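You operate a simulated robot arm through the tools that you are given. There is no shell and no other tool.

You run a simulated robot arm. Do the job below in one go: nothing can be reset, and whatever is moved stays where it is left.

Task
Tag the larch block with 30 % in the press and draw it out.
Fine: set the blue knob, slide it in, one stroke; leave the black knob alone.

It is judged by the outcome, as a careful person would: the job done as asked, and still so three seconds after it is handed in. It fails if anything else is knocked over, pushed out of place, dropped, spilled or broken.

Robot
A 7-joint arm with a fingered hand, fixed in place. Base frame: the origin is at the foot of the arm, x ahead of it, y to its left, z up. Units: mm, degrees, N and s.
With the tool pointing down near the work surface it reaches from about 100 to 420 mm from the base axis. Its first joint turns from -69.0 to 172.0 degrees. Payload 3.2 kg.
The tool frame sits at the grasp point between the pads (the TCP): z along the fingers, y along the line on which they close. The tips reach 26 mm beyond it. Largest opening 88 mm; the body of the gripper starts 30 mm behind the TCP. The gripper is a hand of 5 fingers: y runs from the thumb to the fingers, the wrist lies at [-16, -108, -172] in the tool frame.
Orientation is that of the tool frame in the base frame, as [roll, pitch, yaw] about the fixed x, y, z axes, in that order (R = Rz(yaw) Ry(pitch) Rx(roll)). With the fingers straight down and the wrist toward the robot, the tool's x, y and z point along [0, 1, 0], [1, 0, 0] and [0, 0, -1] of the base frame.

Tools
- The arm moves only by the tool play_rows. Its arguments are lists of equal length, an entry for each row: "delta_pos": the shift along the base's x, y, z in mm, a list of three; "rot": the turn, a rotation vector about the base's x, y, z in degrees, a list of three. In form: {"delta_pos": [[dx, dy, dz], ...], "rot": [[ax, ay, az], ...]}. A call has 1 to 20 rows; each row shifts and turns the commanded pose from where the row before left it. Rows are played at 5 a second. More than 50 mm and 8.6 degrees between two rows, and nothing of the call is played. Where a pose cannot be reached the arm comes as near as it can. A force on the tool above 70 N (or 10 N above the force at the start of the call, whichever is more), or a blocked arm, ends the call early, and 0.2 s more pass. In this call time passes only in rows, and 0.2 s behind the last. It gives the time, the measured TCP pose, the force on the tool (base axes), the opening and the grip force at its end, in the units of the frame above (readings bear some noise), with the torque about the TCP (base axes, N m) and any sound that the robot's microphone picked up.
- Cameras (640 x 400 px; columns grow to the right, rows downward): "scene" is fixed at [398.3, 650.5, 1486.9]; the picture's right is [-1.00, -0.06, 0.00], its down [-0.03, 0.50, -0.87] and it looks along [0.05, -0.87, -0.50] (base axes); focal length 328 px, centre (320, 200). "wrist" rides on the gripper at [67, -97, -117] in the tool frame; the picture's right is [-0.71, 0.33, -0.62], its down [-0.65, -0.65, 0.39] and it looks along [-0.28, 0.68, 0.68] (tool axes); focal length 234 px, centre (320, 200).
- grab_frame(camera): a new picture of that camera. No time passes.
- lift_body(by): slides the trunk up (or, below 0, down) by that many mm; the arm rides with it, the base frame stays. It gives what a move gives, with no picture.
- set_fingers(index, middle, ring, little, thumb_bend, thumb_turn): sets how far each is bent, from 0 (flat) to 100 (curled in); at 30 the hand is open as for a grip, at 70 the pads meet at the TCP. One left out holds its place. A second passes; each finger stops where it meets its share of the squeeze, and holds until it gets a number again. It is the only way to open and close the hand. It gives what a move gives, with no picture; readings hold the bend of each and the force on index, middle, ring, little, thumb and palm. thumb_turn goes from beside the hand (0) to across from the fingers (100), as for a grip.
- point_at(camera, pixels): for up to 12 pixels [column, row] of the newest picture of that camera ("zoom" is the newest enlarged one), the place [x, y, z] in the base frame of the surface seen there, good to about 2 mm. No time passes.
- close_up(camera, box): a new picture of the part [left, top, right, bottom] of that camera's present view, enlarged. No time passes.
- sign_off(): hands the job in; it is judged then, once.

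Unless the task says otherwise, let go and move clear before handing in.

The tools are called as a command line: name --argument value ..., lists and objects as JSON in quotes. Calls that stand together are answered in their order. play_rows: Moves the arm, as the interface text tells. Its arguments: {"type":"object","properties":{"delta_pos":{"type":"array","items":{"type":"array","items":{"type":"number"}}},"rot":{"type":"array","items":{"type":"array","items":{"type":"number"}}}},"required":["delta_pos","rot"]} The other tools are called the same way: lift_body (by) slides the trunk up or down; set_fingers (index, middle, ring, little, thumb_bend, thumb_turn) moves the fingers one by one; grab_frame (camera) takes a picture; point_at (camera, pixels) gives the place of the surface under pixels of a picture; close_up (camera, box) takes an enlarged picture of a part of a camera's view; sign_off () hands the job in.

At the start:

```text
time_s: 0.0
tool_pos: [356.5, 120.4, 1305.0]
tcp_rot: [-180.0, 0.1, 89.9]
wrist_force: [-0.7, 0.0, 0.2]
moment: [-0.03, -0.02, -0.02]
opening: 87.9
grasp_force: 0.0
shape: jaw
bend: [30.0, 30.0, 30.0, 30.0, 30.0, 97.0]
finger forces: [0.1, 0.1, 0.1, 0.1, 0.0, 0.0]
trunk travel left (down, up): [-775.0, 65.0]
```

scene: 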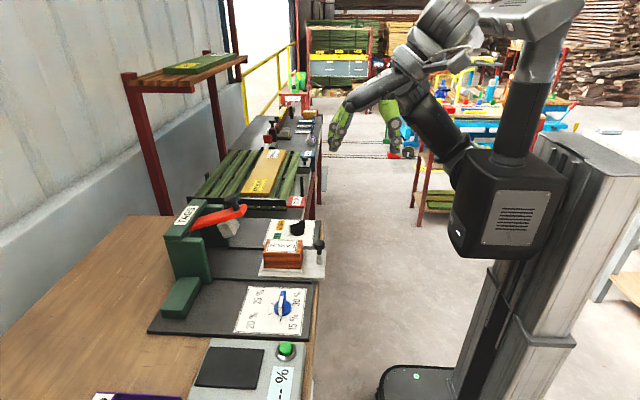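
wrist: 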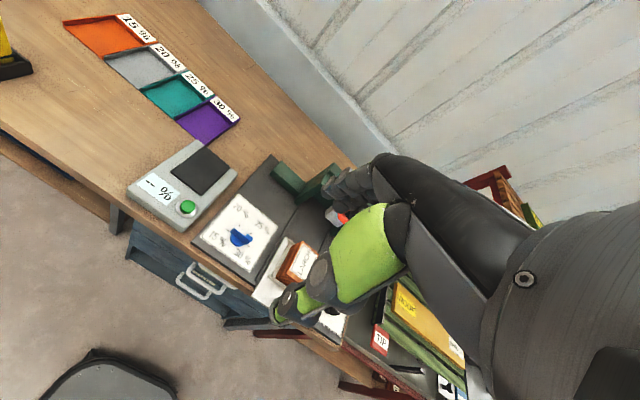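

The scene view shows a bench with a green press with a red handle (about 215,215), a blue knob on a dial (283,305), a block on a white plate (283,252) and a black knob (297,228). I'll enlarge these before moving.

close_up --camera "scene" --box '[140, 180, 340, 345]'

close_up --camera "scene" --box '[180, 90, 340, 215]'

close_up --camera "wrist" --box '[120, 130, 360, 330]'

```text
2.42 times, centred on (240, 262) of scene
```

zoom: 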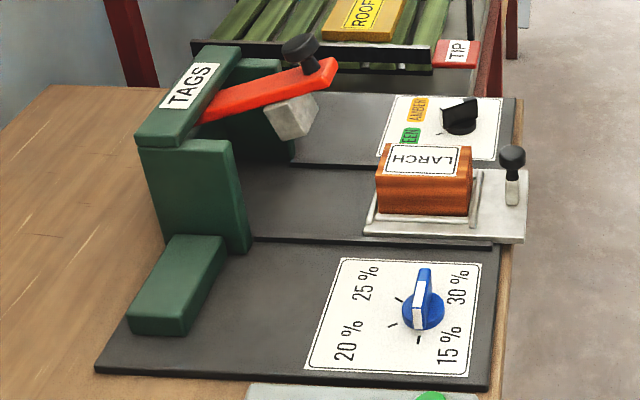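

```text
3.20 times, centred on (260, 152) of scene
```

zoom: 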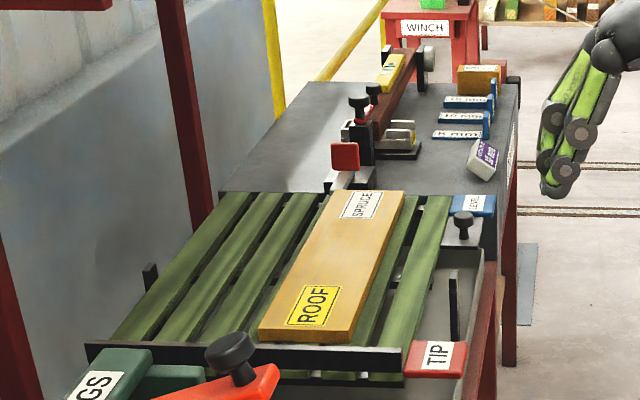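

```text
2.00 times, centred on (240, 230) of wrist
```

zoom: 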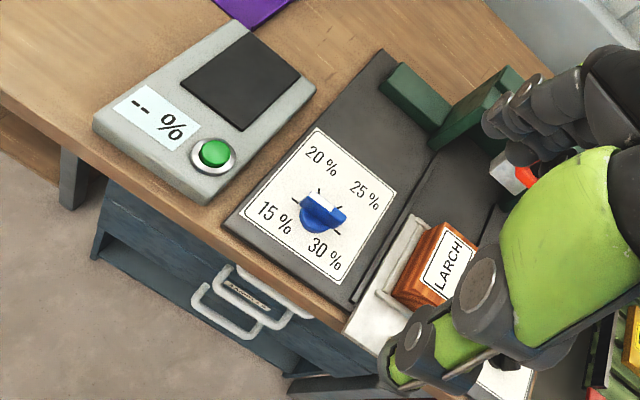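

The dial has 15/20/25/30 % marks and the larch block sits on a sliding tray with a black-topped post. I'll measure where these parts are.

close_up --camera "scene" --box '[140, 180, 340, 345]'

point_at --camera "zoom" --pixels '[[424, 275], [418, 312], [512, 152], [512, 195], [510, 230], [420, 160], [425, 195], [300, 45], [265, 95], [325, 75], [295, 120], [175, 90]]'

point_at --camera "zoom" --pixels '[[365, 285], [350, 340], [455, 285], [450, 345], [398, 298], [392, 324], [418, 340], [445, 320], [380, 225], [470, 228], [180, 270], [300, 215]]'

```text
2.42 times, centred on (240, 262) of scene
```

zoom: 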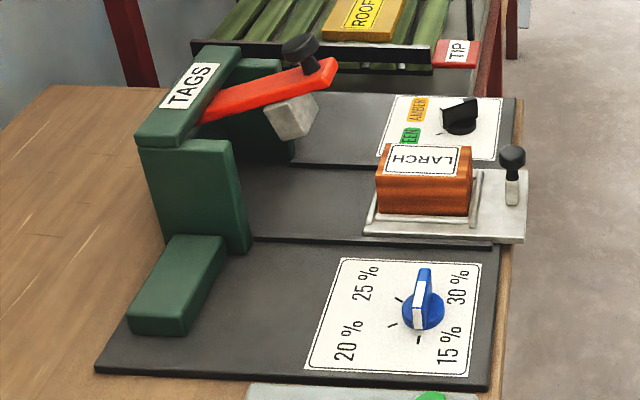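

```text
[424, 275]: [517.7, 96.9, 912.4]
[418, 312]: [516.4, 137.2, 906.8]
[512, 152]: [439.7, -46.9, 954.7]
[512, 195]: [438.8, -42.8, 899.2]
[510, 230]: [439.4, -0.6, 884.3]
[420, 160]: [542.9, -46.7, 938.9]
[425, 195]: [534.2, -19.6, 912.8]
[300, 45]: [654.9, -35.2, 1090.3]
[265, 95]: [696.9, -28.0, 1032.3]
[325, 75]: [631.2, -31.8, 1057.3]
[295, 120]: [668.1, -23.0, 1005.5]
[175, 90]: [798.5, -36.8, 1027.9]
```

```text
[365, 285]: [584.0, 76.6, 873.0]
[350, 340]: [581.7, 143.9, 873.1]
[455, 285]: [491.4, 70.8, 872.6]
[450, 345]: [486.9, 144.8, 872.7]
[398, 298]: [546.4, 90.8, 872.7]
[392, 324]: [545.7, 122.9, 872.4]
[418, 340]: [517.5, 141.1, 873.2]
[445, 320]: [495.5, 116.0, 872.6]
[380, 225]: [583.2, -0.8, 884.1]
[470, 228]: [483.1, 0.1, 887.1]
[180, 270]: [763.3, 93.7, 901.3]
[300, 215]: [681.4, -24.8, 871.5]
```

The lever end is near x=640, z≈1075, the blue knob near (516, 112, 905), and the tray post near (440, -45, 955). These are far out, so I'll measure the arm itself to see what its reach looks like.

grab_frame --camera "scene"

point_at --camera "scene" --pixels '[[510, 215], [520, 140], [540, 20], [490, 15], [440, 25], [410, 70], [425, 110], [455, 140], [375, 90], [340, 130], [395, 130], [580, 150]]'

close_up --camera "scene" --box '[320, 0, 640, 200]'

```text
taken
```

scene: 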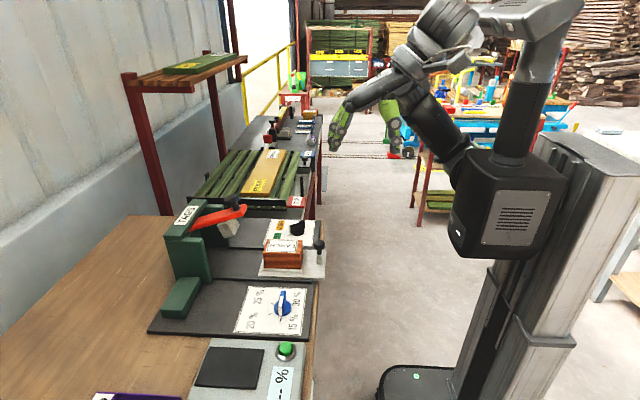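

```text
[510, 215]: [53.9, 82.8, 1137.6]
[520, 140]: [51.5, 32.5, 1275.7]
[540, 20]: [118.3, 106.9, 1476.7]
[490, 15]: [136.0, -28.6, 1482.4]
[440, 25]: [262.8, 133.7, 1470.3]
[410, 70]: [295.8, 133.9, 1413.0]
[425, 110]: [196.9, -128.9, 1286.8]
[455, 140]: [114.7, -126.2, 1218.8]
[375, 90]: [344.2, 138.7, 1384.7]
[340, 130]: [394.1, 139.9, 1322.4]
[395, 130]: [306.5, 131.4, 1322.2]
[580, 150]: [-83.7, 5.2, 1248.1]
```

```text
2.00 times, centred on (480, 100) of scene
```

zoom: 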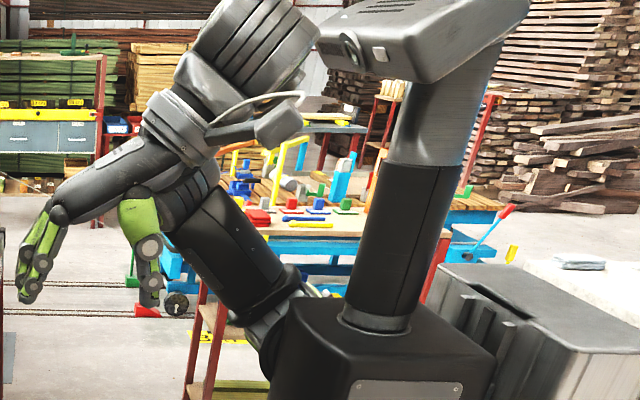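

The wrist sits near (248, 104, 1477) and the shoulder is on the -y side of the trunk. I'll look closer at the dial, the lever and the tray.

close_up --camera "scene" --box '[230, 280, 310, 335]'

close_up --camera "wrist" --box '[190, 185, 310, 275]'

close_up --camera "scene" --box '[250, 210, 335, 285]'

close_up --camera "scene" --box '[155, 185, 260, 265]'

```text
7.27 times, centred on (270, 308) of scene
```

zoom: 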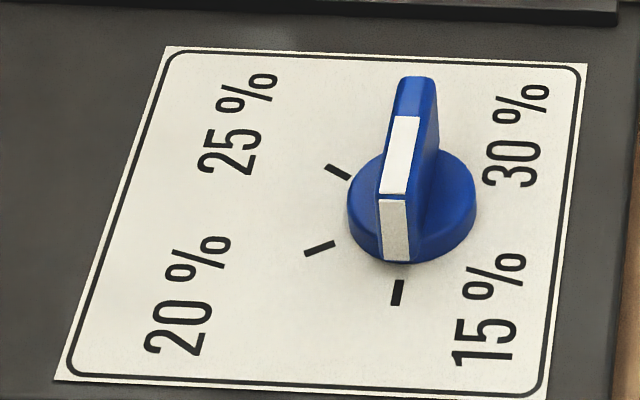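

```text
4.44 times, centred on (250, 230) of wrist
```

zoom: 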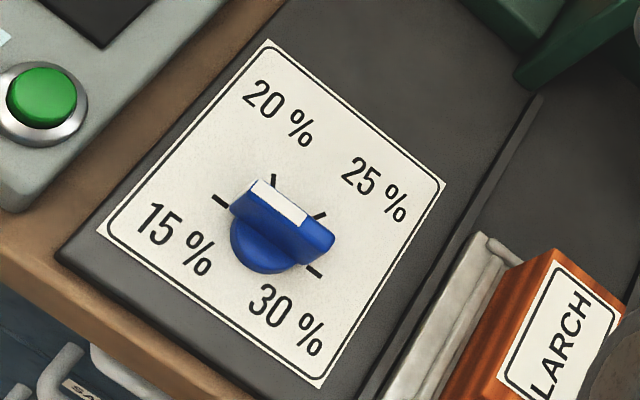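

```text
5.33 times, centred on (292, 248) of scene
```

zoom: 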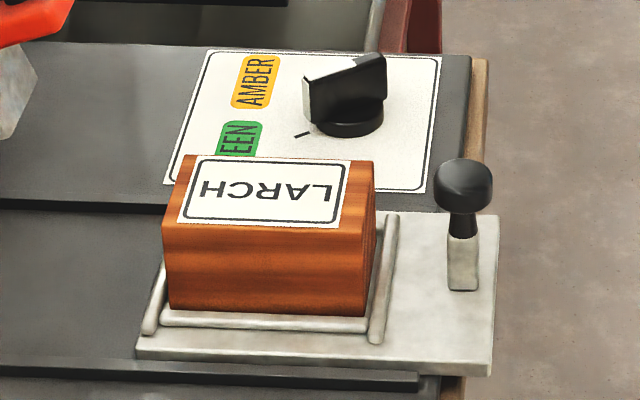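

```text
5.00 times, centred on (208, 225) of scene
```

zoom: 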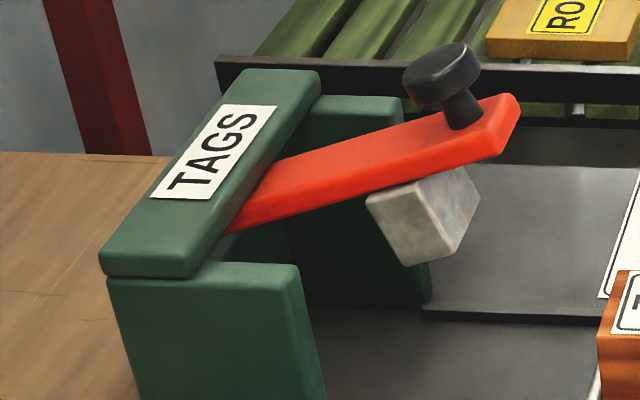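

The knob's white pointer is at the 15 % tick (zoom 397,293). The ticks sit 60° apart around (517, 107), so 30 % is a 180° turn via 20 and 25. Next I'll lower the trunk to bring the shoulder nearer work height.

lift_body --by -120

```text
time_s: 1.5
tool_pos: [357.3, 120.6, 1183.7]
tcp_rot: [180.0, 0.1, 90.0]
wrist_force: [-0.7, 0.3, 0.6]
moment: [0.01, -0.01, -0.03]
opening: 87.8
grasp_force: 0.0
shape: jaw
bend: [30.0, 30.0, 30.0, 30.0, 30.0, 97.0]
finger forces: [0.1, 0.0, 0.1, 0.0, 0.0, 0.0]
trunk travel left (down, up): [-655.0, 185.0]
```

The trunk is down 120 mm and the hand is clear in free air at z≈1184. I'll test reach there by tilting the hand forward while moving out in x.

play_rows --delta_pos '[[20, 0, 0], [20, 0, 0], [20, 0, 0], [20, 0, 0], [20, 0, 0], [20, 0, 0]]' --rot '[[0, -8, 0], [0, -8, 0], [0, -8, 0], [0, -8, 0], [0, -8, 0], [0, 0, 0]]'

grab_frame --camera "scene"

grab_frame --camera "wrist"

```text
time_s: 2.9
tool_pos: [477.8, 120.0, 1185.2]
tcp_rot: [140.0, 0.0, 90.0]
wrist_force: [0.1, -0.2, -0.1]
moment: [0.01, -0.01, -0.01]
opening: 87.7
grasp_force: 0.0
shape: jaw
bend: [30.0, 30.0, 30.0, 30.0, 30.0, 97.0]
finger forces: [0.0, 0.0, 0.1, 0.1, 0.0, 0.0]
trunk travel left (down, up): [-655.0, 185.0]
```

```text
taken
```

scene: 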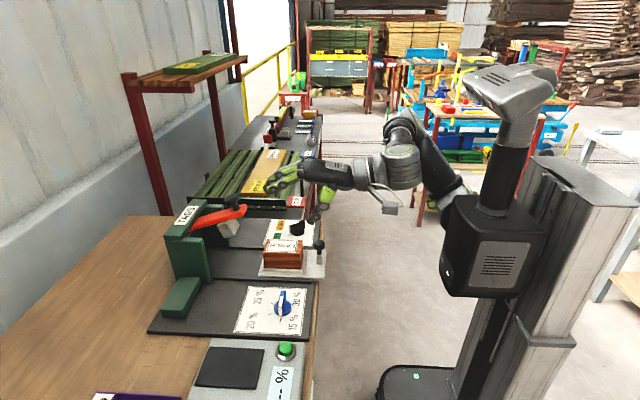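

```text
taken
```

wrist: 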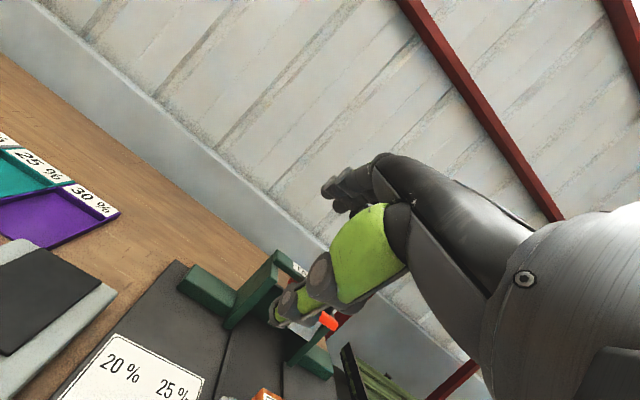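

The arm followed exactly to x=478 at 40° tilt. I'll push farther forward to see where the reach ends.

play_rows --delta_pos '[[25, 0, 0], [25, 0, 0], [25, 0, 0], [25, 0, 0]]' --rot '[[0, 0, 0], [0, 0, 0], [0, 0, 0], [0, 0, 0]]'

grab_frame --camera "scene"

```text
time_s: 3.9
tool_pos: [577.8, 120.4, 1184.3]
tcp_rot: [140.2, 0.1, 89.9]
wrist_force: [0.3, -0.4, -0.2]
moment: [0.0, -0.01, -0.01]
opening: 87.8
grasp_force: 0.1
shape: jaw
bend: [30.0, 30.0, 30.0, 30.0, 30.0, 97.0]
finger forces: [0.0, 0.0, 0.0, 0.0, 0.0, 0.0]
trunk travel left (down, up): [-655.0, 185.0]
```

```text
taken
```

scene: 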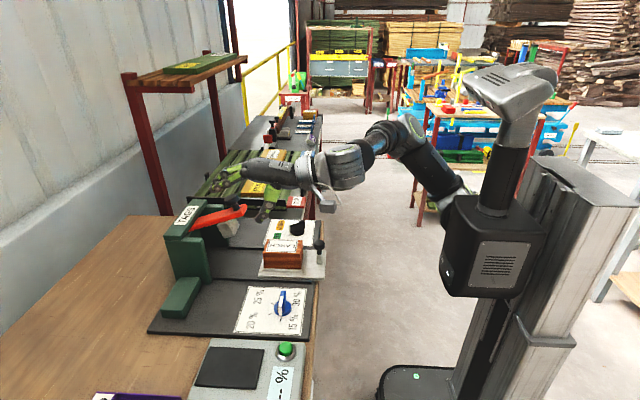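

The arm reaches x=578 with no trouble. I'll measure the fingertips against the tool frame before shaping the hand.

close_up --camera "scene" --box '[200, 130, 360, 230]'

close_up --camera "wrist" --box '[240, 120, 480, 340]'

```text
4.00 times, centred on (280, 180) of scene
```

zoom: 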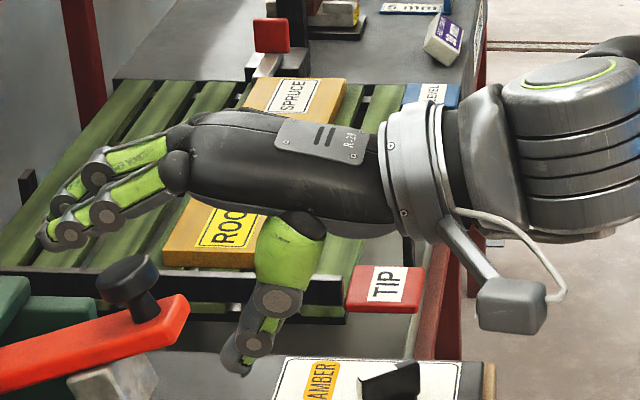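

```text
1.82 times, centred on (360, 230) of wrist
```

zoom: 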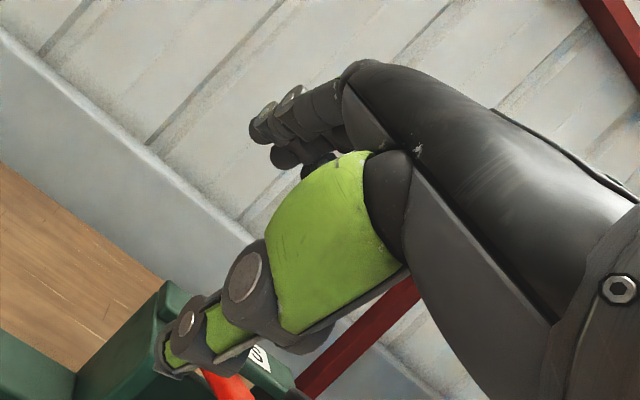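

I'll read the positions of the fingertips, knuckles and thumb in this pose.

close_up --camera "scene" --box '[200, 130, 360, 230]'

point_at --camera "zoom" --pixels '[[45, 238], [72, 235], [105, 213], [178, 172], [100, 175], [65, 195], [236, 365], [255, 345], [278, 303], [290, 225], [350, 160], [400, 200]]'

```text
4.00 times, centred on (280, 180) of scene
```

zoom: 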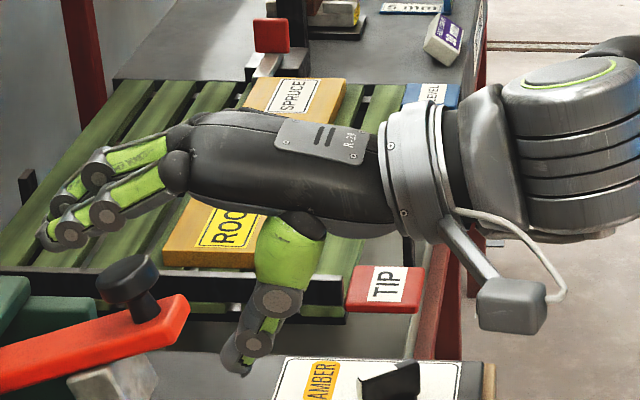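

```text
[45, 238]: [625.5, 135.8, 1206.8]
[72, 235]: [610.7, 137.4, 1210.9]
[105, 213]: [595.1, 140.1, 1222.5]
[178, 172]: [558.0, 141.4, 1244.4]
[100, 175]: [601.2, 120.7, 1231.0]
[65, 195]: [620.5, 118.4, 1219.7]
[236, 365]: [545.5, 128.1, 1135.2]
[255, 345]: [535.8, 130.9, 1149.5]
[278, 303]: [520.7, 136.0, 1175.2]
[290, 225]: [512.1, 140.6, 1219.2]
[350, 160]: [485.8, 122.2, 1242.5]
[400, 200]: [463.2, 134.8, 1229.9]
```

The index tip sits about [16, 51, 15] in the tool frame and the thumb tip about [8, -56, 17]. I'll measure the knob more finely before choosing how to turn it.

close_up --camera "scene" --box '[262, 282, 302, 322]'

```text
10.00 times, centred on (282, 302) of scene
```

zoom: 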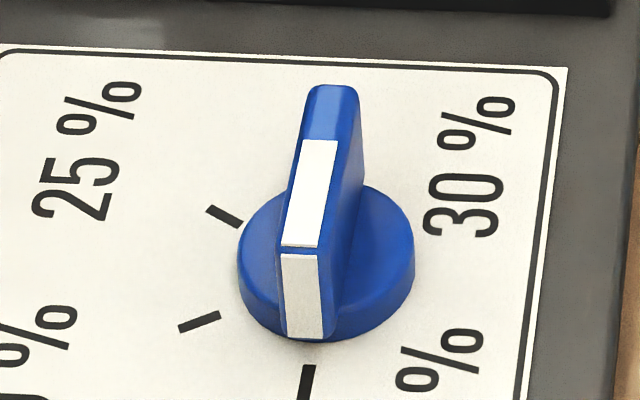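

point_at --camera "zoom" --pixels '[[332, 90], [330, 120], [318, 150], [300, 240], [302, 262], [305, 330], [350, 200], [345, 280], [400, 240], [255, 240], [380, 320], [255, 300]]'

point_at --camera "zoom" --pixels '[[225, 216], [200, 322], [306, 380], [358, 130], [340, 250], [412, 250], [238, 250], [330, 340], [360, 170], [325, 300]]'

```text
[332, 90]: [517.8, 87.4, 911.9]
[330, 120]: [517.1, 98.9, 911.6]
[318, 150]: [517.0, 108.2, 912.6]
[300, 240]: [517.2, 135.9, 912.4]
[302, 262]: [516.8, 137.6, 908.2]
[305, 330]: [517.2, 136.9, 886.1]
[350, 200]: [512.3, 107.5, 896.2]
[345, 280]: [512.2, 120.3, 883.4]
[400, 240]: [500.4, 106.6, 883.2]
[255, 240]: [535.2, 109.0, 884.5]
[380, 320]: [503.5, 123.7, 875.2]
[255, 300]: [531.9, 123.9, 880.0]
```

```text
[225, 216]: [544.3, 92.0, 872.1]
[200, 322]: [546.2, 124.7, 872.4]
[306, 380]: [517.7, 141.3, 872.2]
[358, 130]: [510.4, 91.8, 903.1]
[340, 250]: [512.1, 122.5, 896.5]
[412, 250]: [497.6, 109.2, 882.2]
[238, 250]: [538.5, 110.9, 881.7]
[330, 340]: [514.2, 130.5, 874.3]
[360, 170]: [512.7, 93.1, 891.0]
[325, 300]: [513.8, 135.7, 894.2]
```

The knob bar runs y≈85 to 137 at x≈517, top z≈912, on a disc centred at about (517.5, 108). I'll make a pointing hand here in free air, with the index extended, the others curled and the thumb aside, then look at it.

set_fingers --index 50 --middle 100 --ring 100 --little 100 --thumb_bend 0 --thumb_turn 0

close_up --camera "scene" --box '[200, 130, 360, 230]'

grab_frame --camera "wrist"

```text
time_s: 4.9
tool_pos: [577.3, 119.5, 1184.0]
tcp_rot: [140.1, 0.0, 90.0]
wrist_force: [-0.8, 0.1, 0.3]
moment: [0.02, -0.04, -0.02]
opening: 113.7
grasp_force: 0.0
shape: fingers
bend: [50.0, 100.0, 100.0, 100.0, 1.0, 0.0]
finger forces: [0.0, 0.0, 0.1, 0.0, 0.0, 0.0]
trunk travel left (down, up): [-655.0, 185.0]
```

```text
4.00 times, centred on (280, 180) of scene
```

zoom: 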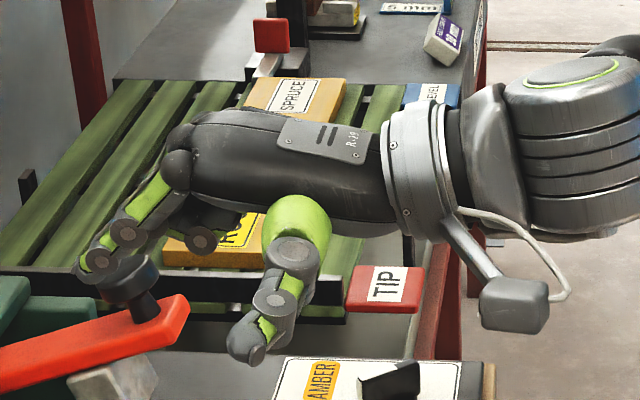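

```text
taken
```

wrist: 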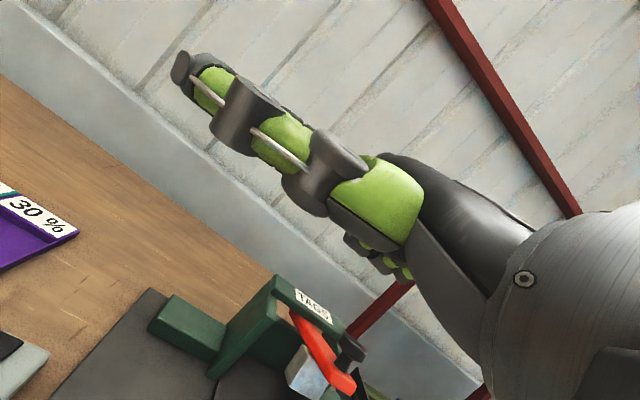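

The index now points forward and down while the thumb sticks out toward +y. I'll measure both tips.

point_at --camera "zoom" --pixels '[[83, 278], [97, 262], [130, 234], [178, 165], [202, 238], [238, 345], [252, 358], [275, 302], [295, 250]]'

```text
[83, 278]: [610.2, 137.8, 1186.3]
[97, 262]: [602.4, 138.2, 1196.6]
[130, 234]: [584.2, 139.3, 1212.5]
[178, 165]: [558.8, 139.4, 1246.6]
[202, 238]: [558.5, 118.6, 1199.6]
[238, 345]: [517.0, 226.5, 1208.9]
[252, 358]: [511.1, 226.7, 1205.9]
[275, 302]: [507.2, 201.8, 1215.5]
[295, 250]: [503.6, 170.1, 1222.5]
```

The flat thumb reaches y+107 from the TCP, so I need to check the height of the scale unit at y>150, plus the tray and block extents.

grab_frame --camera "scene"

point_at --camera "scene" --pixels '[[285, 348], [285, 358], [230, 365], [280, 382], [300, 345], [210, 345], [310, 300], [316, 320], [240, 270], [240, 245], [300, 205], [262, 268]]'

close_up --camera "scene" --box '[240, 210, 335, 285]'

point_at --camera "zoom" --pixels '[[230, 165], [390, 165], [245, 215], [400, 225], [235, 300], [400, 300], [500, 175], [495, 270], [525, 360], [200, 350], [420, 320], [190, 320]]'

```text
taken
```

scene: 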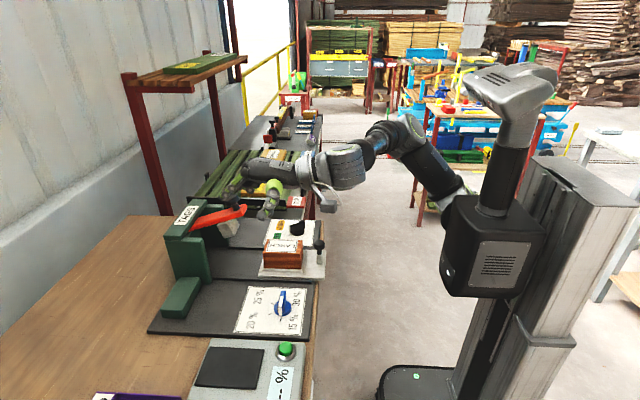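

```text
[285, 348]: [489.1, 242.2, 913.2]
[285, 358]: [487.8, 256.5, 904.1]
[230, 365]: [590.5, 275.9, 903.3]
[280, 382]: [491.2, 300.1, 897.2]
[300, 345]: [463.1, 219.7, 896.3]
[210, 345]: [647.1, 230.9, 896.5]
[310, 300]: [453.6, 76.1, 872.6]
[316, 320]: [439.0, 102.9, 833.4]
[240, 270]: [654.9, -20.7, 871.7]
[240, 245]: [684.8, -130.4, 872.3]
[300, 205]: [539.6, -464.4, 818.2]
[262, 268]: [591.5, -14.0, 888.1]
```

```text
5.33 times, centred on (288, 248) of scene
```

zoom: 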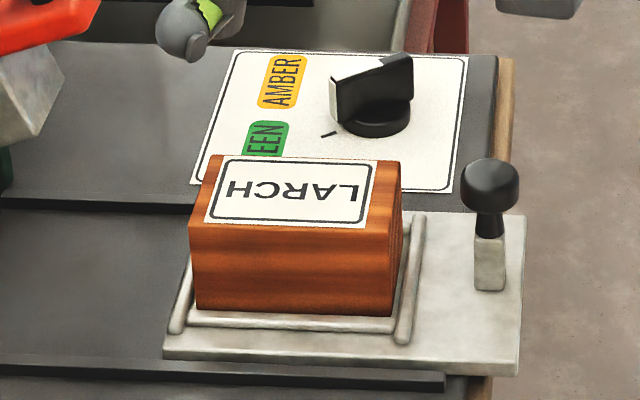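

```text
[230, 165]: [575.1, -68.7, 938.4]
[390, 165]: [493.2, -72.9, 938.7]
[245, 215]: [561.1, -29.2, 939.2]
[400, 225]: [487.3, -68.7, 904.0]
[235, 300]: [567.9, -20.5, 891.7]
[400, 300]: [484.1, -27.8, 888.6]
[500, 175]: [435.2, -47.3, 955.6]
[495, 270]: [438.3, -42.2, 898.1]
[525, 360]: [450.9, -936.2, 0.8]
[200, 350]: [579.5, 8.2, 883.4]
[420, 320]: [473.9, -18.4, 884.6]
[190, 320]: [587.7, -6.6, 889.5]
```

The scale top is at about 900 with its button at 913, so the thumb should pass above it. I'll set a steeper index with the other fingers flat, ease the tilt to 30°, and back up in x.

set_fingers --index 65 --middle 0 --ring 0 --little 0

play_rows --delta_pos '[[-20, 0, 0], [-20, 0, 0], [-20, 0, 0], [-20, -2, 0], [-20, -2, 0], [0, 0, 0]]' --rot '[[0, 5, 0], [0, 5, 0], [0, 0, 0], [0, 0, 0], [0, 0, 0], [0, 0, 0]]'

lift_body --by -200

grab_frame --camera "scene"

grab_frame --camera "wrist"

```text
time_s: 5.9
tool_pos: [577.0, 118.9, 1183.5]
tcp_rot: [140.0, -0.1, 90.0]
wrist_force: [0.2, 0.5, 0.1]
moment: [0.01, 0.01, -0.01]
opening: 107.1
grasp_force: 0.0
shape: fingers
bend: [65.0, 0.0, 0.0, 0.0, 1.0, 0.0]
finger forces: [0.0, 0.0, 0.1, 0.1, 0.0, 0.0]
trunk travel left (down, up): [-655.0, 185.0]
```

```text
time_s: 7.3
tool_pos: [476.4, 116.3, 1182.4]
tcp_rot: [150.2, 0.0, 90.0]
wrist_force: [0.6, -0.9, -0.9]
moment: [0.01, -0.01, -0.02]
opening: 107.4
grasp_force: 0.1
shape: fingers
bend: [65.0, 0.0, 0.0, 0.0, 1.0, 0.0]
finger forces: [0.1, 0.1, 0.1, 0.0, 0.1, 0.0]
trunk travel left (down, up): [-655.0, 185.0]
```

```text
time_s: 9.5
tool_pos: [476.4, 115.1, 982.8]
tcp_rot: [150.0, 0.0, 90.0]
wrist_force: [0.6, 0.2, -0.8]
moment: [-0.04, 0.02, 0.01]
opening: 106.9
grasp_force: 0.0
shape: fingers
bend: [65.0, 0.0, 0.0, 0.0, 1.0, 0.0]
finger forces: [0.0, 0.1, 0.1, 0.0, 0.0, 0.0]
trunk travel left (down, up): [-455.0, 385.0]
```

```text
taken
```

scene: 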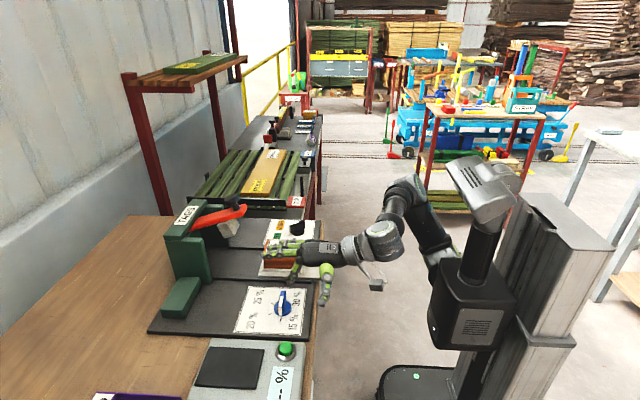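

```text
taken
```

wrist: 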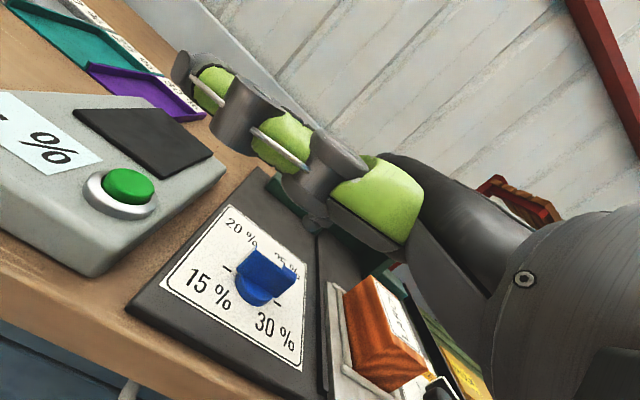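

The hand hovers above the dial at TCP z≈983. I'll measure the index tip in this pose.

close_up --camera "scene" --box '[240, 220, 360, 330]'

```text
3.64 times, centred on (300, 275) of scene
```

zoom: 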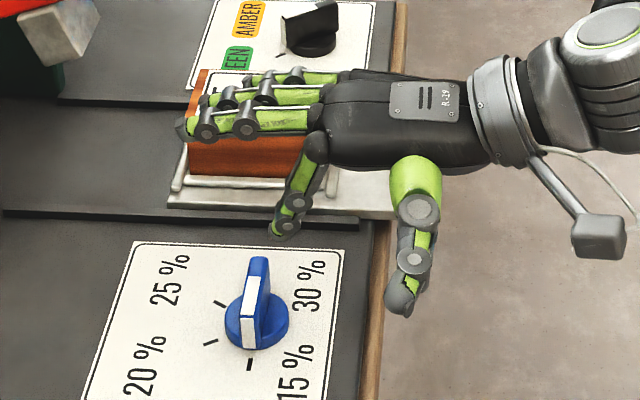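

point_at --camera "zoom" --pixels '[[280, 234], [285, 225], [295, 202], [315, 145], [276, 228], [205, 130], [185, 128], [247, 120], [405, 300], [412, 260], [390, 308], [297, 225]]'

```text
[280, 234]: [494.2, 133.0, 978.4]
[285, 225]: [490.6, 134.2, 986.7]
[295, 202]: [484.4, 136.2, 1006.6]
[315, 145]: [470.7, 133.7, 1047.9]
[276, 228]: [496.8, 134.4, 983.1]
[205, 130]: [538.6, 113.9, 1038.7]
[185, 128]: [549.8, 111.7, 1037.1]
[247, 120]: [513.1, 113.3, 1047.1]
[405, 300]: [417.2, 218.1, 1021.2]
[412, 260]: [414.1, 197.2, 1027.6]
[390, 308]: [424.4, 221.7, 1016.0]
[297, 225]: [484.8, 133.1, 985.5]
```

The index tip is about TCP+(13, 10, -7), and the thumb and flat fingers stay 35 mm or more above it. I'll descend on the robot side (-x) of the bar's pointer end, with the tip bottom at about z=890.

play_rows --delta_pos '[[4, 2, -20], [2, 0, -20], [0, 0, -20], [0, 0, -15], [0, 0, -10], [0, 0, 0]]' --rot '[[0, 0, 0], [0, 0, 0], [0, 0, 0], [0, 0, 0], [0, 0, 0], [0, 0, 0]]'

close_up --camera "scene" --box '[240, 250, 340, 340]'

close_up --camera "wrist" --box '[160, 160, 400, 360]'

```text
time_s: 10.9
tool_pos: [482.3, 118.4, 897.9]
tcp_rot: [150.0, 0.0, 90.0]
wrist_force: [0.5, 0.4, 0.1]
moment: [0.0, -0.02, 0.04]
opening: 107.5
grasp_force: 0.0
shape: fingers
bend: [65.0, 0.0, 0.0, 0.0, 1.0, 0.0]
finger forces: [0.0, 0.0, 0.0, 0.0, 0.1, 0.0]
trunk travel left (down, up): [-455.0, 385.0]
```

```text
4.44 times, centred on (290, 295) of scene
```

zoom: 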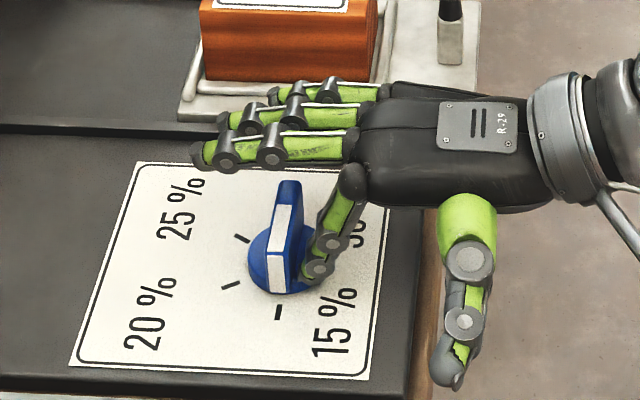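

```text
2.00 times, centred on (280, 260) of wrist
```

zoom: 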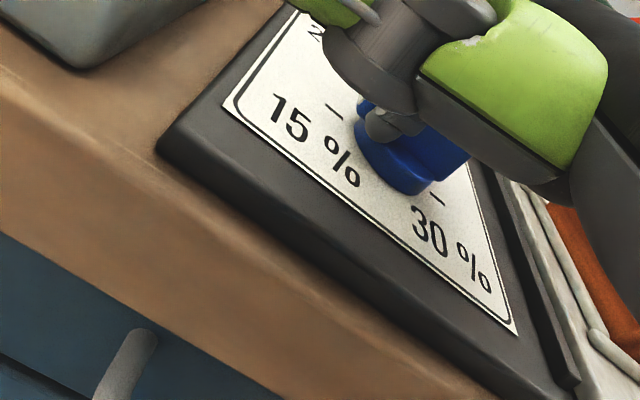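

The fingertip is now beside the bar's robot-side face near the pointer end (zoom 315,270). I'll check its exact position.

close_up --camera "scene" --box '[262, 272, 322, 322]'

point_at --camera "zoom" --pixels '[[305, 225], [315, 235], [330, 260], [340, 200], [360, 180], [300, 250], [290, 215]]'

```text
8.00 times, centred on (292, 297) of scene
```

zoom: 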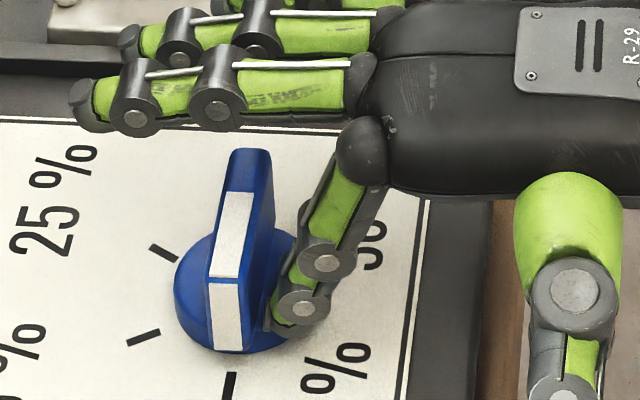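

```text
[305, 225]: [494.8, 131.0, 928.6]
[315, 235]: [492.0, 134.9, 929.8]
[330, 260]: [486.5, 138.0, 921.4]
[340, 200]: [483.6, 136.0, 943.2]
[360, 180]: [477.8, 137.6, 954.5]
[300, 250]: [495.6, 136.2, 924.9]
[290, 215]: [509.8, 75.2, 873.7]
```

The tip is level with the bar's outer half, spanning y 117–137. I'll start pushing +x along the arc toward 20 % in small steps, then check the pointer.

play_rows --delta_pos '[[5, 0, 0], [5, 0, 0], [5, 1.5, 0], [5, 2, 0], [6, 0, 0], [6, -1, 0]]' --rot '[[0, 0, 0], [0, 0, 0], [0, 0, 0], [0, 0, 0], [0, 0, 0], [0, 0, 0]]'

close_up --camera "scene" --box '[252, 272, 322, 327]'

```text
time_s: 12.3
tool_pos: [514.7, 121.5, 897.9]
tcp_rot: [150.0, 0.1, 90.1]
wrist_force: [-2.0, 1.5, 1.5]
moment: [0.03, 0.04, 0.05]
opening: 106.5
grasp_force: 1.7
shape: fingers
bend: [66.0, 0.0, 0.0, 0.0, 1.0, 0.0]
finger forces: [2.3, 0.1, 0.1, 0.1, 0.0, 0.0]
trunk travel left (down, up): [-455.0, 385.0]
```

```text
7.27 times, centred on (287, 300) of scene
```

zoom: 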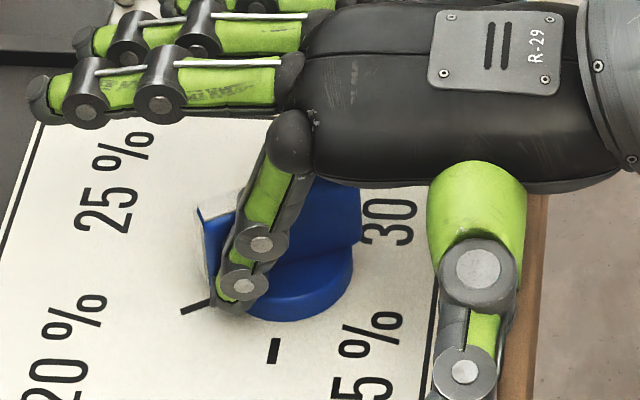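

The knob turns freely under about 2 N and the pointer is now near the 20 % tick (zoom 205,240). I'll keep following the arc round toward 25 %.

play_rows --delta_pos '[[5, -4, 0], [5, -5, 0], [3, -6, 0], [2, -6, 0]]' --rot '[[0, 0, 0], [0, 0, 0], [0, 0, 0], [0, 0, 0]]'

close_up --camera "scene" --box '[252, 272, 322, 327]'

close_up --camera "wrist" --box '[160, 160, 400, 360]'

```text
time_s: 13.3
tool_pos: [529.3, 100.7, 898.4]
tcp_rot: [150.1, 0.1, 90.2]
wrist_force: [-0.2, 3.5, 0.3]
moment: [-0.05, -0.03, 0.02]
opening: 106.8
grasp_force: 1.1
shape: fingers
bend: [65.0, 0.0, 0.0, 0.0, 1.0, 0.0]
finger forces: [2.8, 0.0, 0.1, 0.0, 0.1, 0.1]
trunk travel left (down, up): [-455.0, 385.0]
```

```text
7.27 times, centred on (287, 300) of scene
```

zoom: 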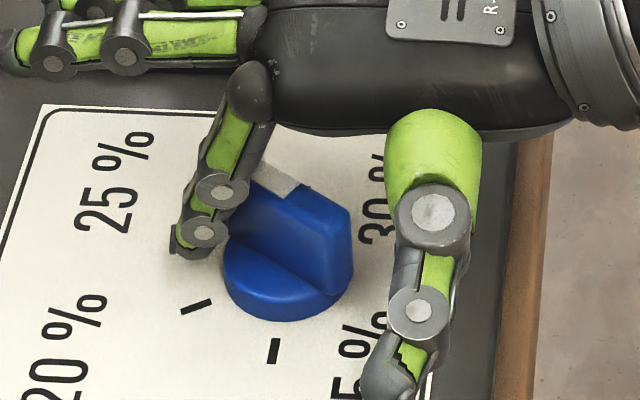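

```text
2.00 times, centred on (280, 260) of wrist
```

zoom: 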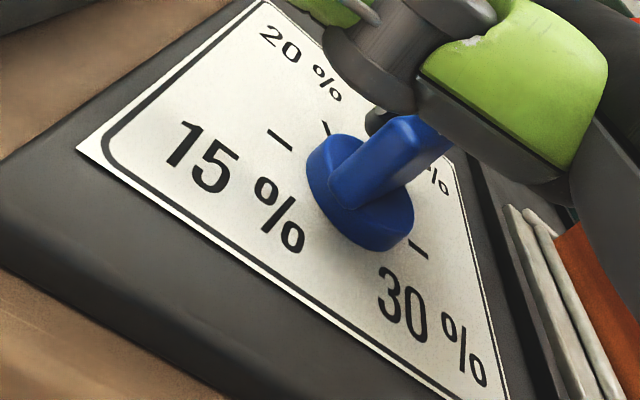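

The pointer is near 25 % (about -35°) and the force stays under 4 N. I'll continue the arc a bit farther.

play_rows --delta_pos '[[-1, -6, 0], [-2, -6, 0]]' --rot '[[0, 0, 0], [0, 0, 0]]'

close_up --camera "scene" --box '[252, 272, 322, 327]'

close_up --camera "wrist" --box '[160, 160, 400, 360]'

```text
time_s: 13.9
tool_pos: [527.0, 87.6, 898.2]
tcp_rot: [150.1, -0.1, 90.1]
wrist_force: [0.5, 0.6, 0.3]
moment: [-0.01, 0.02, 0.01]
opening: 107.2
grasp_force: 0.3
shape: fingers
bend: [65.0, 0.0, 0.0, 0.0, 1.0, 0.0]
finger forces: [0.9, 0.0, 0.0, 0.0, 0.0, 0.0]
trunk travel left (down, up): [-455.0, 385.0]
```

```text
7.27 times, centred on (287, 300) of scene
```

zoom: 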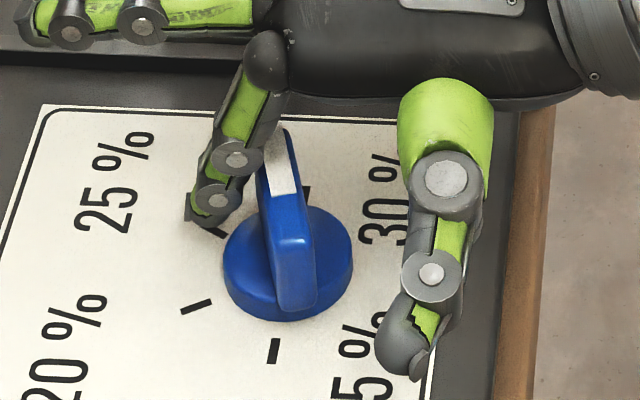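

```text
2.00 times, centred on (280, 260) of wrist
```

zoom: 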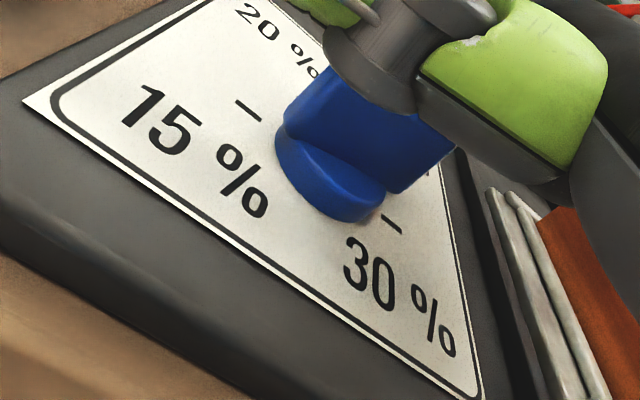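

The pointer now reads about -73°, short of the 30 % tick (zoom 307,190) by roughly 17°. I'll pull toward -x in small steps.

play_rows --delta_pos '[[-2.5, -3, 0], [-2.5, -2, 0]]' --rot '[[0, 0, 0], [0, 0, 0]]'

close_up --camera "scene" --box '[252, 272, 322, 327]'

close_up --camera "wrist" --box '[160, 160, 400, 360]'

```text
time_s: 14.5
tool_pos: [522.3, 82.9, 898.3]
tcp_rot: [150.1, 0.0, 89.9]
wrist_force: [1.0, 0.2, -0.1]
moment: [-0.02, 0.03, -0.02]
opening: 107.2
grasp_force: 0.4
shape: fingers
bend: [64.0, 0.0, 0.0, 0.0, 1.0, 0.0]
finger forces: [1.8, 0.0, 0.1, 0.1, 0.1, 0.0]
trunk travel left (down, up): [-455.0, 385.0]
```

```text
7.27 times, centred on (287, 300) of scene
```

zoom: 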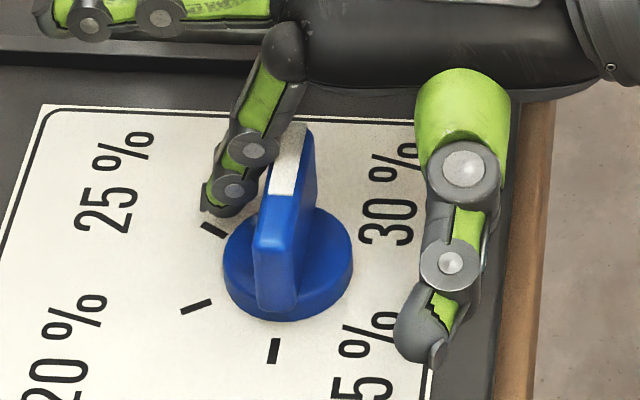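

```text
2.00 times, centred on (280, 260) of wrist
```

zoom: 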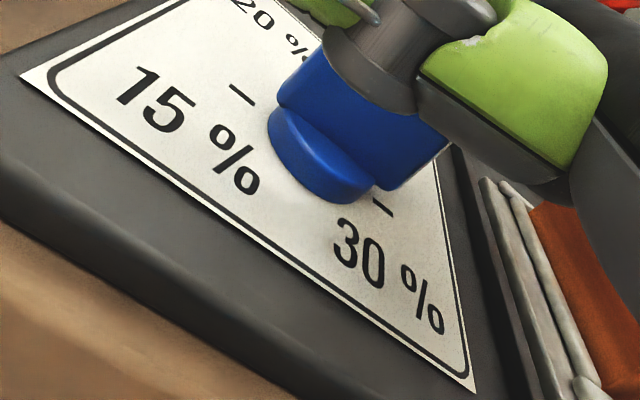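

The bar now lines up with the y direction, pointing at 30 %. I'll back the finger off in +x, then lift clear and verify.

play_rows --delta_pos '[[4, 0, 0], [4, 0, 0], [0, 0, 15], [0, 0, 20], [0, 0, 25], [-10, 10, 25], [-20, 20, 20]]' --rot '[[0, 0, 0], [0, 0, 0], [0, 0, 0], [0, 0, 0], [0, 0, 0], [0, 0, 0], [0, 0, 0]]'

close_up --camera "scene" --box '[252, 272, 322, 327]'

grab_frame --camera "wrist"

```text
time_s: 16.1
tool_pos: [498.0, 113.3, 1003.5]
tcp_rot: [150.0, 0.1, 90.0]
wrist_force: [-0.2, 0.2, 0.6]
moment: [-0.01, -0.01, -0.01]
opening: 107.3
grasp_force: 0.1
shape: fingers
bend: [65.0, 0.0, 0.0, 0.0, 1.0, 0.0]
finger forces: [0.1, 0.0, 0.1, 0.0, 0.0, 0.1]
trunk travel left (down, up): [-455.0, 385.0]
```

```text
7.27 times, centred on (287, 300) of scene
```

zoom: 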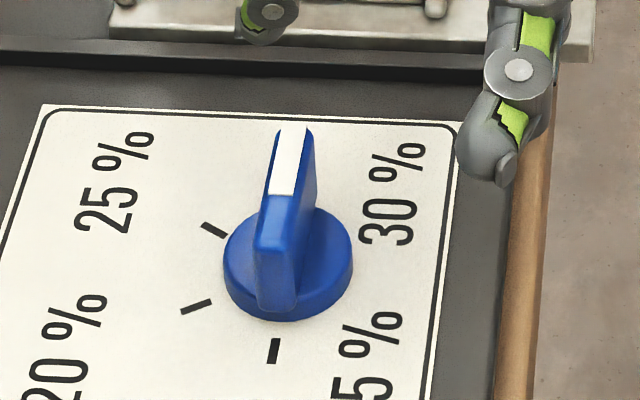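

```text
taken
```

wrist: 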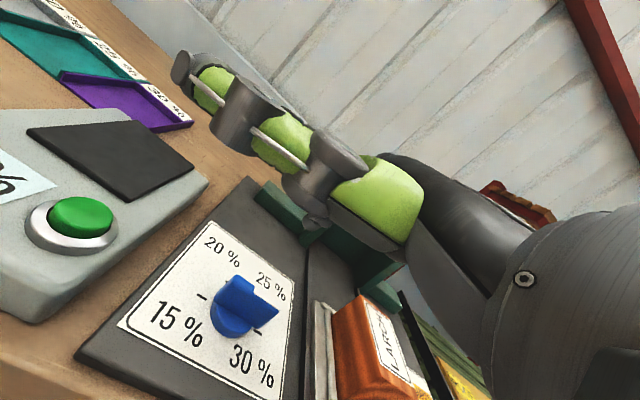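

The finger is clear and the knob held its place with the white pointer toward -y. I'll check the angle numerically.

close_up --camera "scene" --box '[262, 282, 302, 322]'

point_at --camera "zoom" --pixels '[[324, 90], [310, 150], [295, 210], [275, 110], [345, 110], [330, 160], [290, 260], [325, 200]]'

close_up --camera "wrist" --box '[170, 250, 310, 370]'

```text
10.00 times, centred on (282, 302) of scene
```

zoom: 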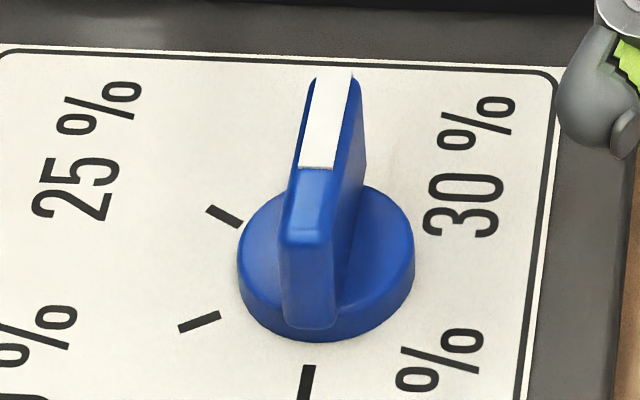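

```text
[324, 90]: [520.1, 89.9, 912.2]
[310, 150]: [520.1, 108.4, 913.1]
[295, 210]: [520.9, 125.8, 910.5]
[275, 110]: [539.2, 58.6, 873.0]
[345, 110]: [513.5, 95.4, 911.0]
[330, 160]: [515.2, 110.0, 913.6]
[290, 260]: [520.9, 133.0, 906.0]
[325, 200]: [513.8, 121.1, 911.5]
```

```text
3.33 times, centred on (240, 310) of wrist
```

zoom: 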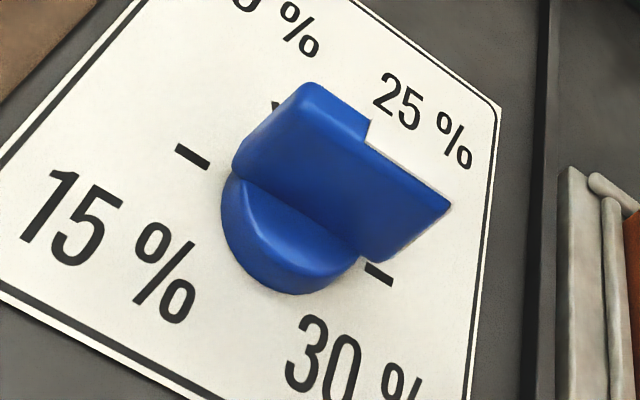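

The knob edges are parallel to y at x≈515–520, so it's set exactly at 30 %. Next I'll make a fist, back away from the bench and tilt to 40°, so the flat front of the fist can push the tray's post.

set_fingers --index 100 --middle 100 --ring 100 --little 100

play_rows --delta_pos '[[-20, -10, 10], [-25, -20, 10], [-25, -25, 0], [-25, -25, 0], [-5, -25, 0], [0, -25, 0], [0, -18, 0], [0, 0, 0]]' --rot '[[0, -5, 0], [0, -5, 0], [0, 0, 0], [0, 0, 0], [0, 0, 0], [0, 0, 0], [0, 0, 0], [0, 0, 0]]'

grab_frame --camera "scene"

close_up --camera "scene" --box '[240, 180, 380, 290]'

grab_frame --camera "wrist"

```text
time_s: 17.1
tool_pos: [499.6, 113.3, 1004.6]
tcp_rot: [150.0, 0.0, 90.0]
wrist_force: [0.6, 0.0, -0.2]
moment: [0.03, -0.01, 0.01]
opening: 81.0
grasp_force: 0.1
shape: fingers
bend: [100.0, 100.0, 100.0, 98.0, 1.0, 0.0]
finger forces: [0.0, 0.0, 0.1, 0.0, 0.1, 0.1]
trunk travel left (down, up): [-455.0, 385.0]
```

```text
time_s: 18.9
tool_pos: [399.3, -36.3, 1023.2]
tcp_rot: [140.0, 0.1, 90.0]
wrist_force: [-0.3, -1.1, -0.8]
moment: [-0.01, -0.01, 0.0]
opening: 80.9
grasp_force: 0.2
shape: fingers
bend: [100.0, 100.0, 100.0, 100.0, 1.0, 0.0]
finger forces: [0.0, 0.0, 0.0, 0.0, 0.0, 0.0]
trunk travel left (down, up): [-455.0, 385.0]
```

```text
taken
```

scene: 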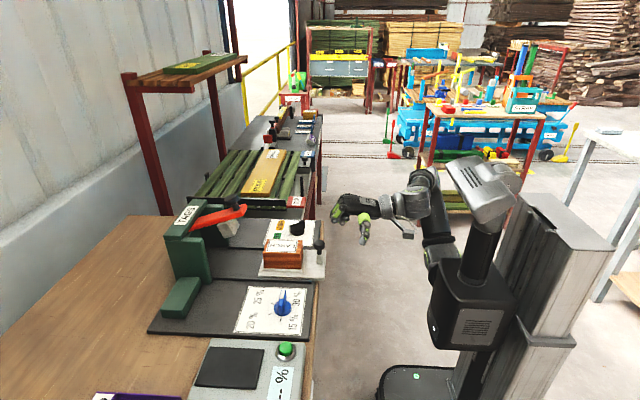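

```text
3.64 times, centred on (310, 235) of scene
```

zoom: 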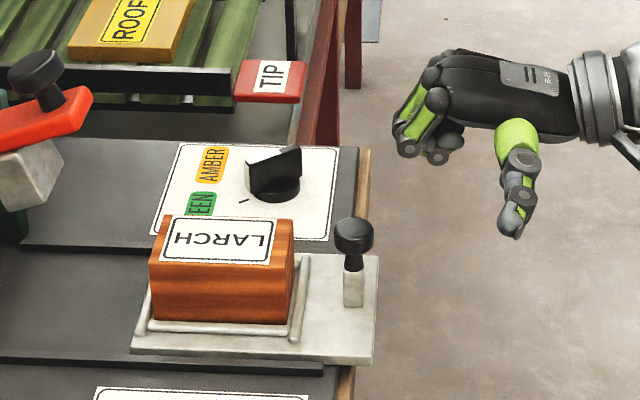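

```text
taken
```

wrist: 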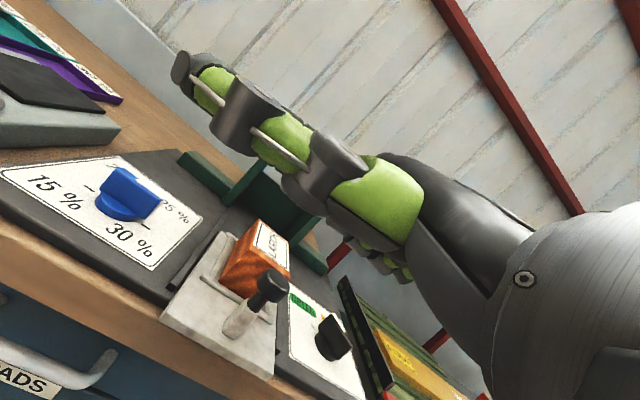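

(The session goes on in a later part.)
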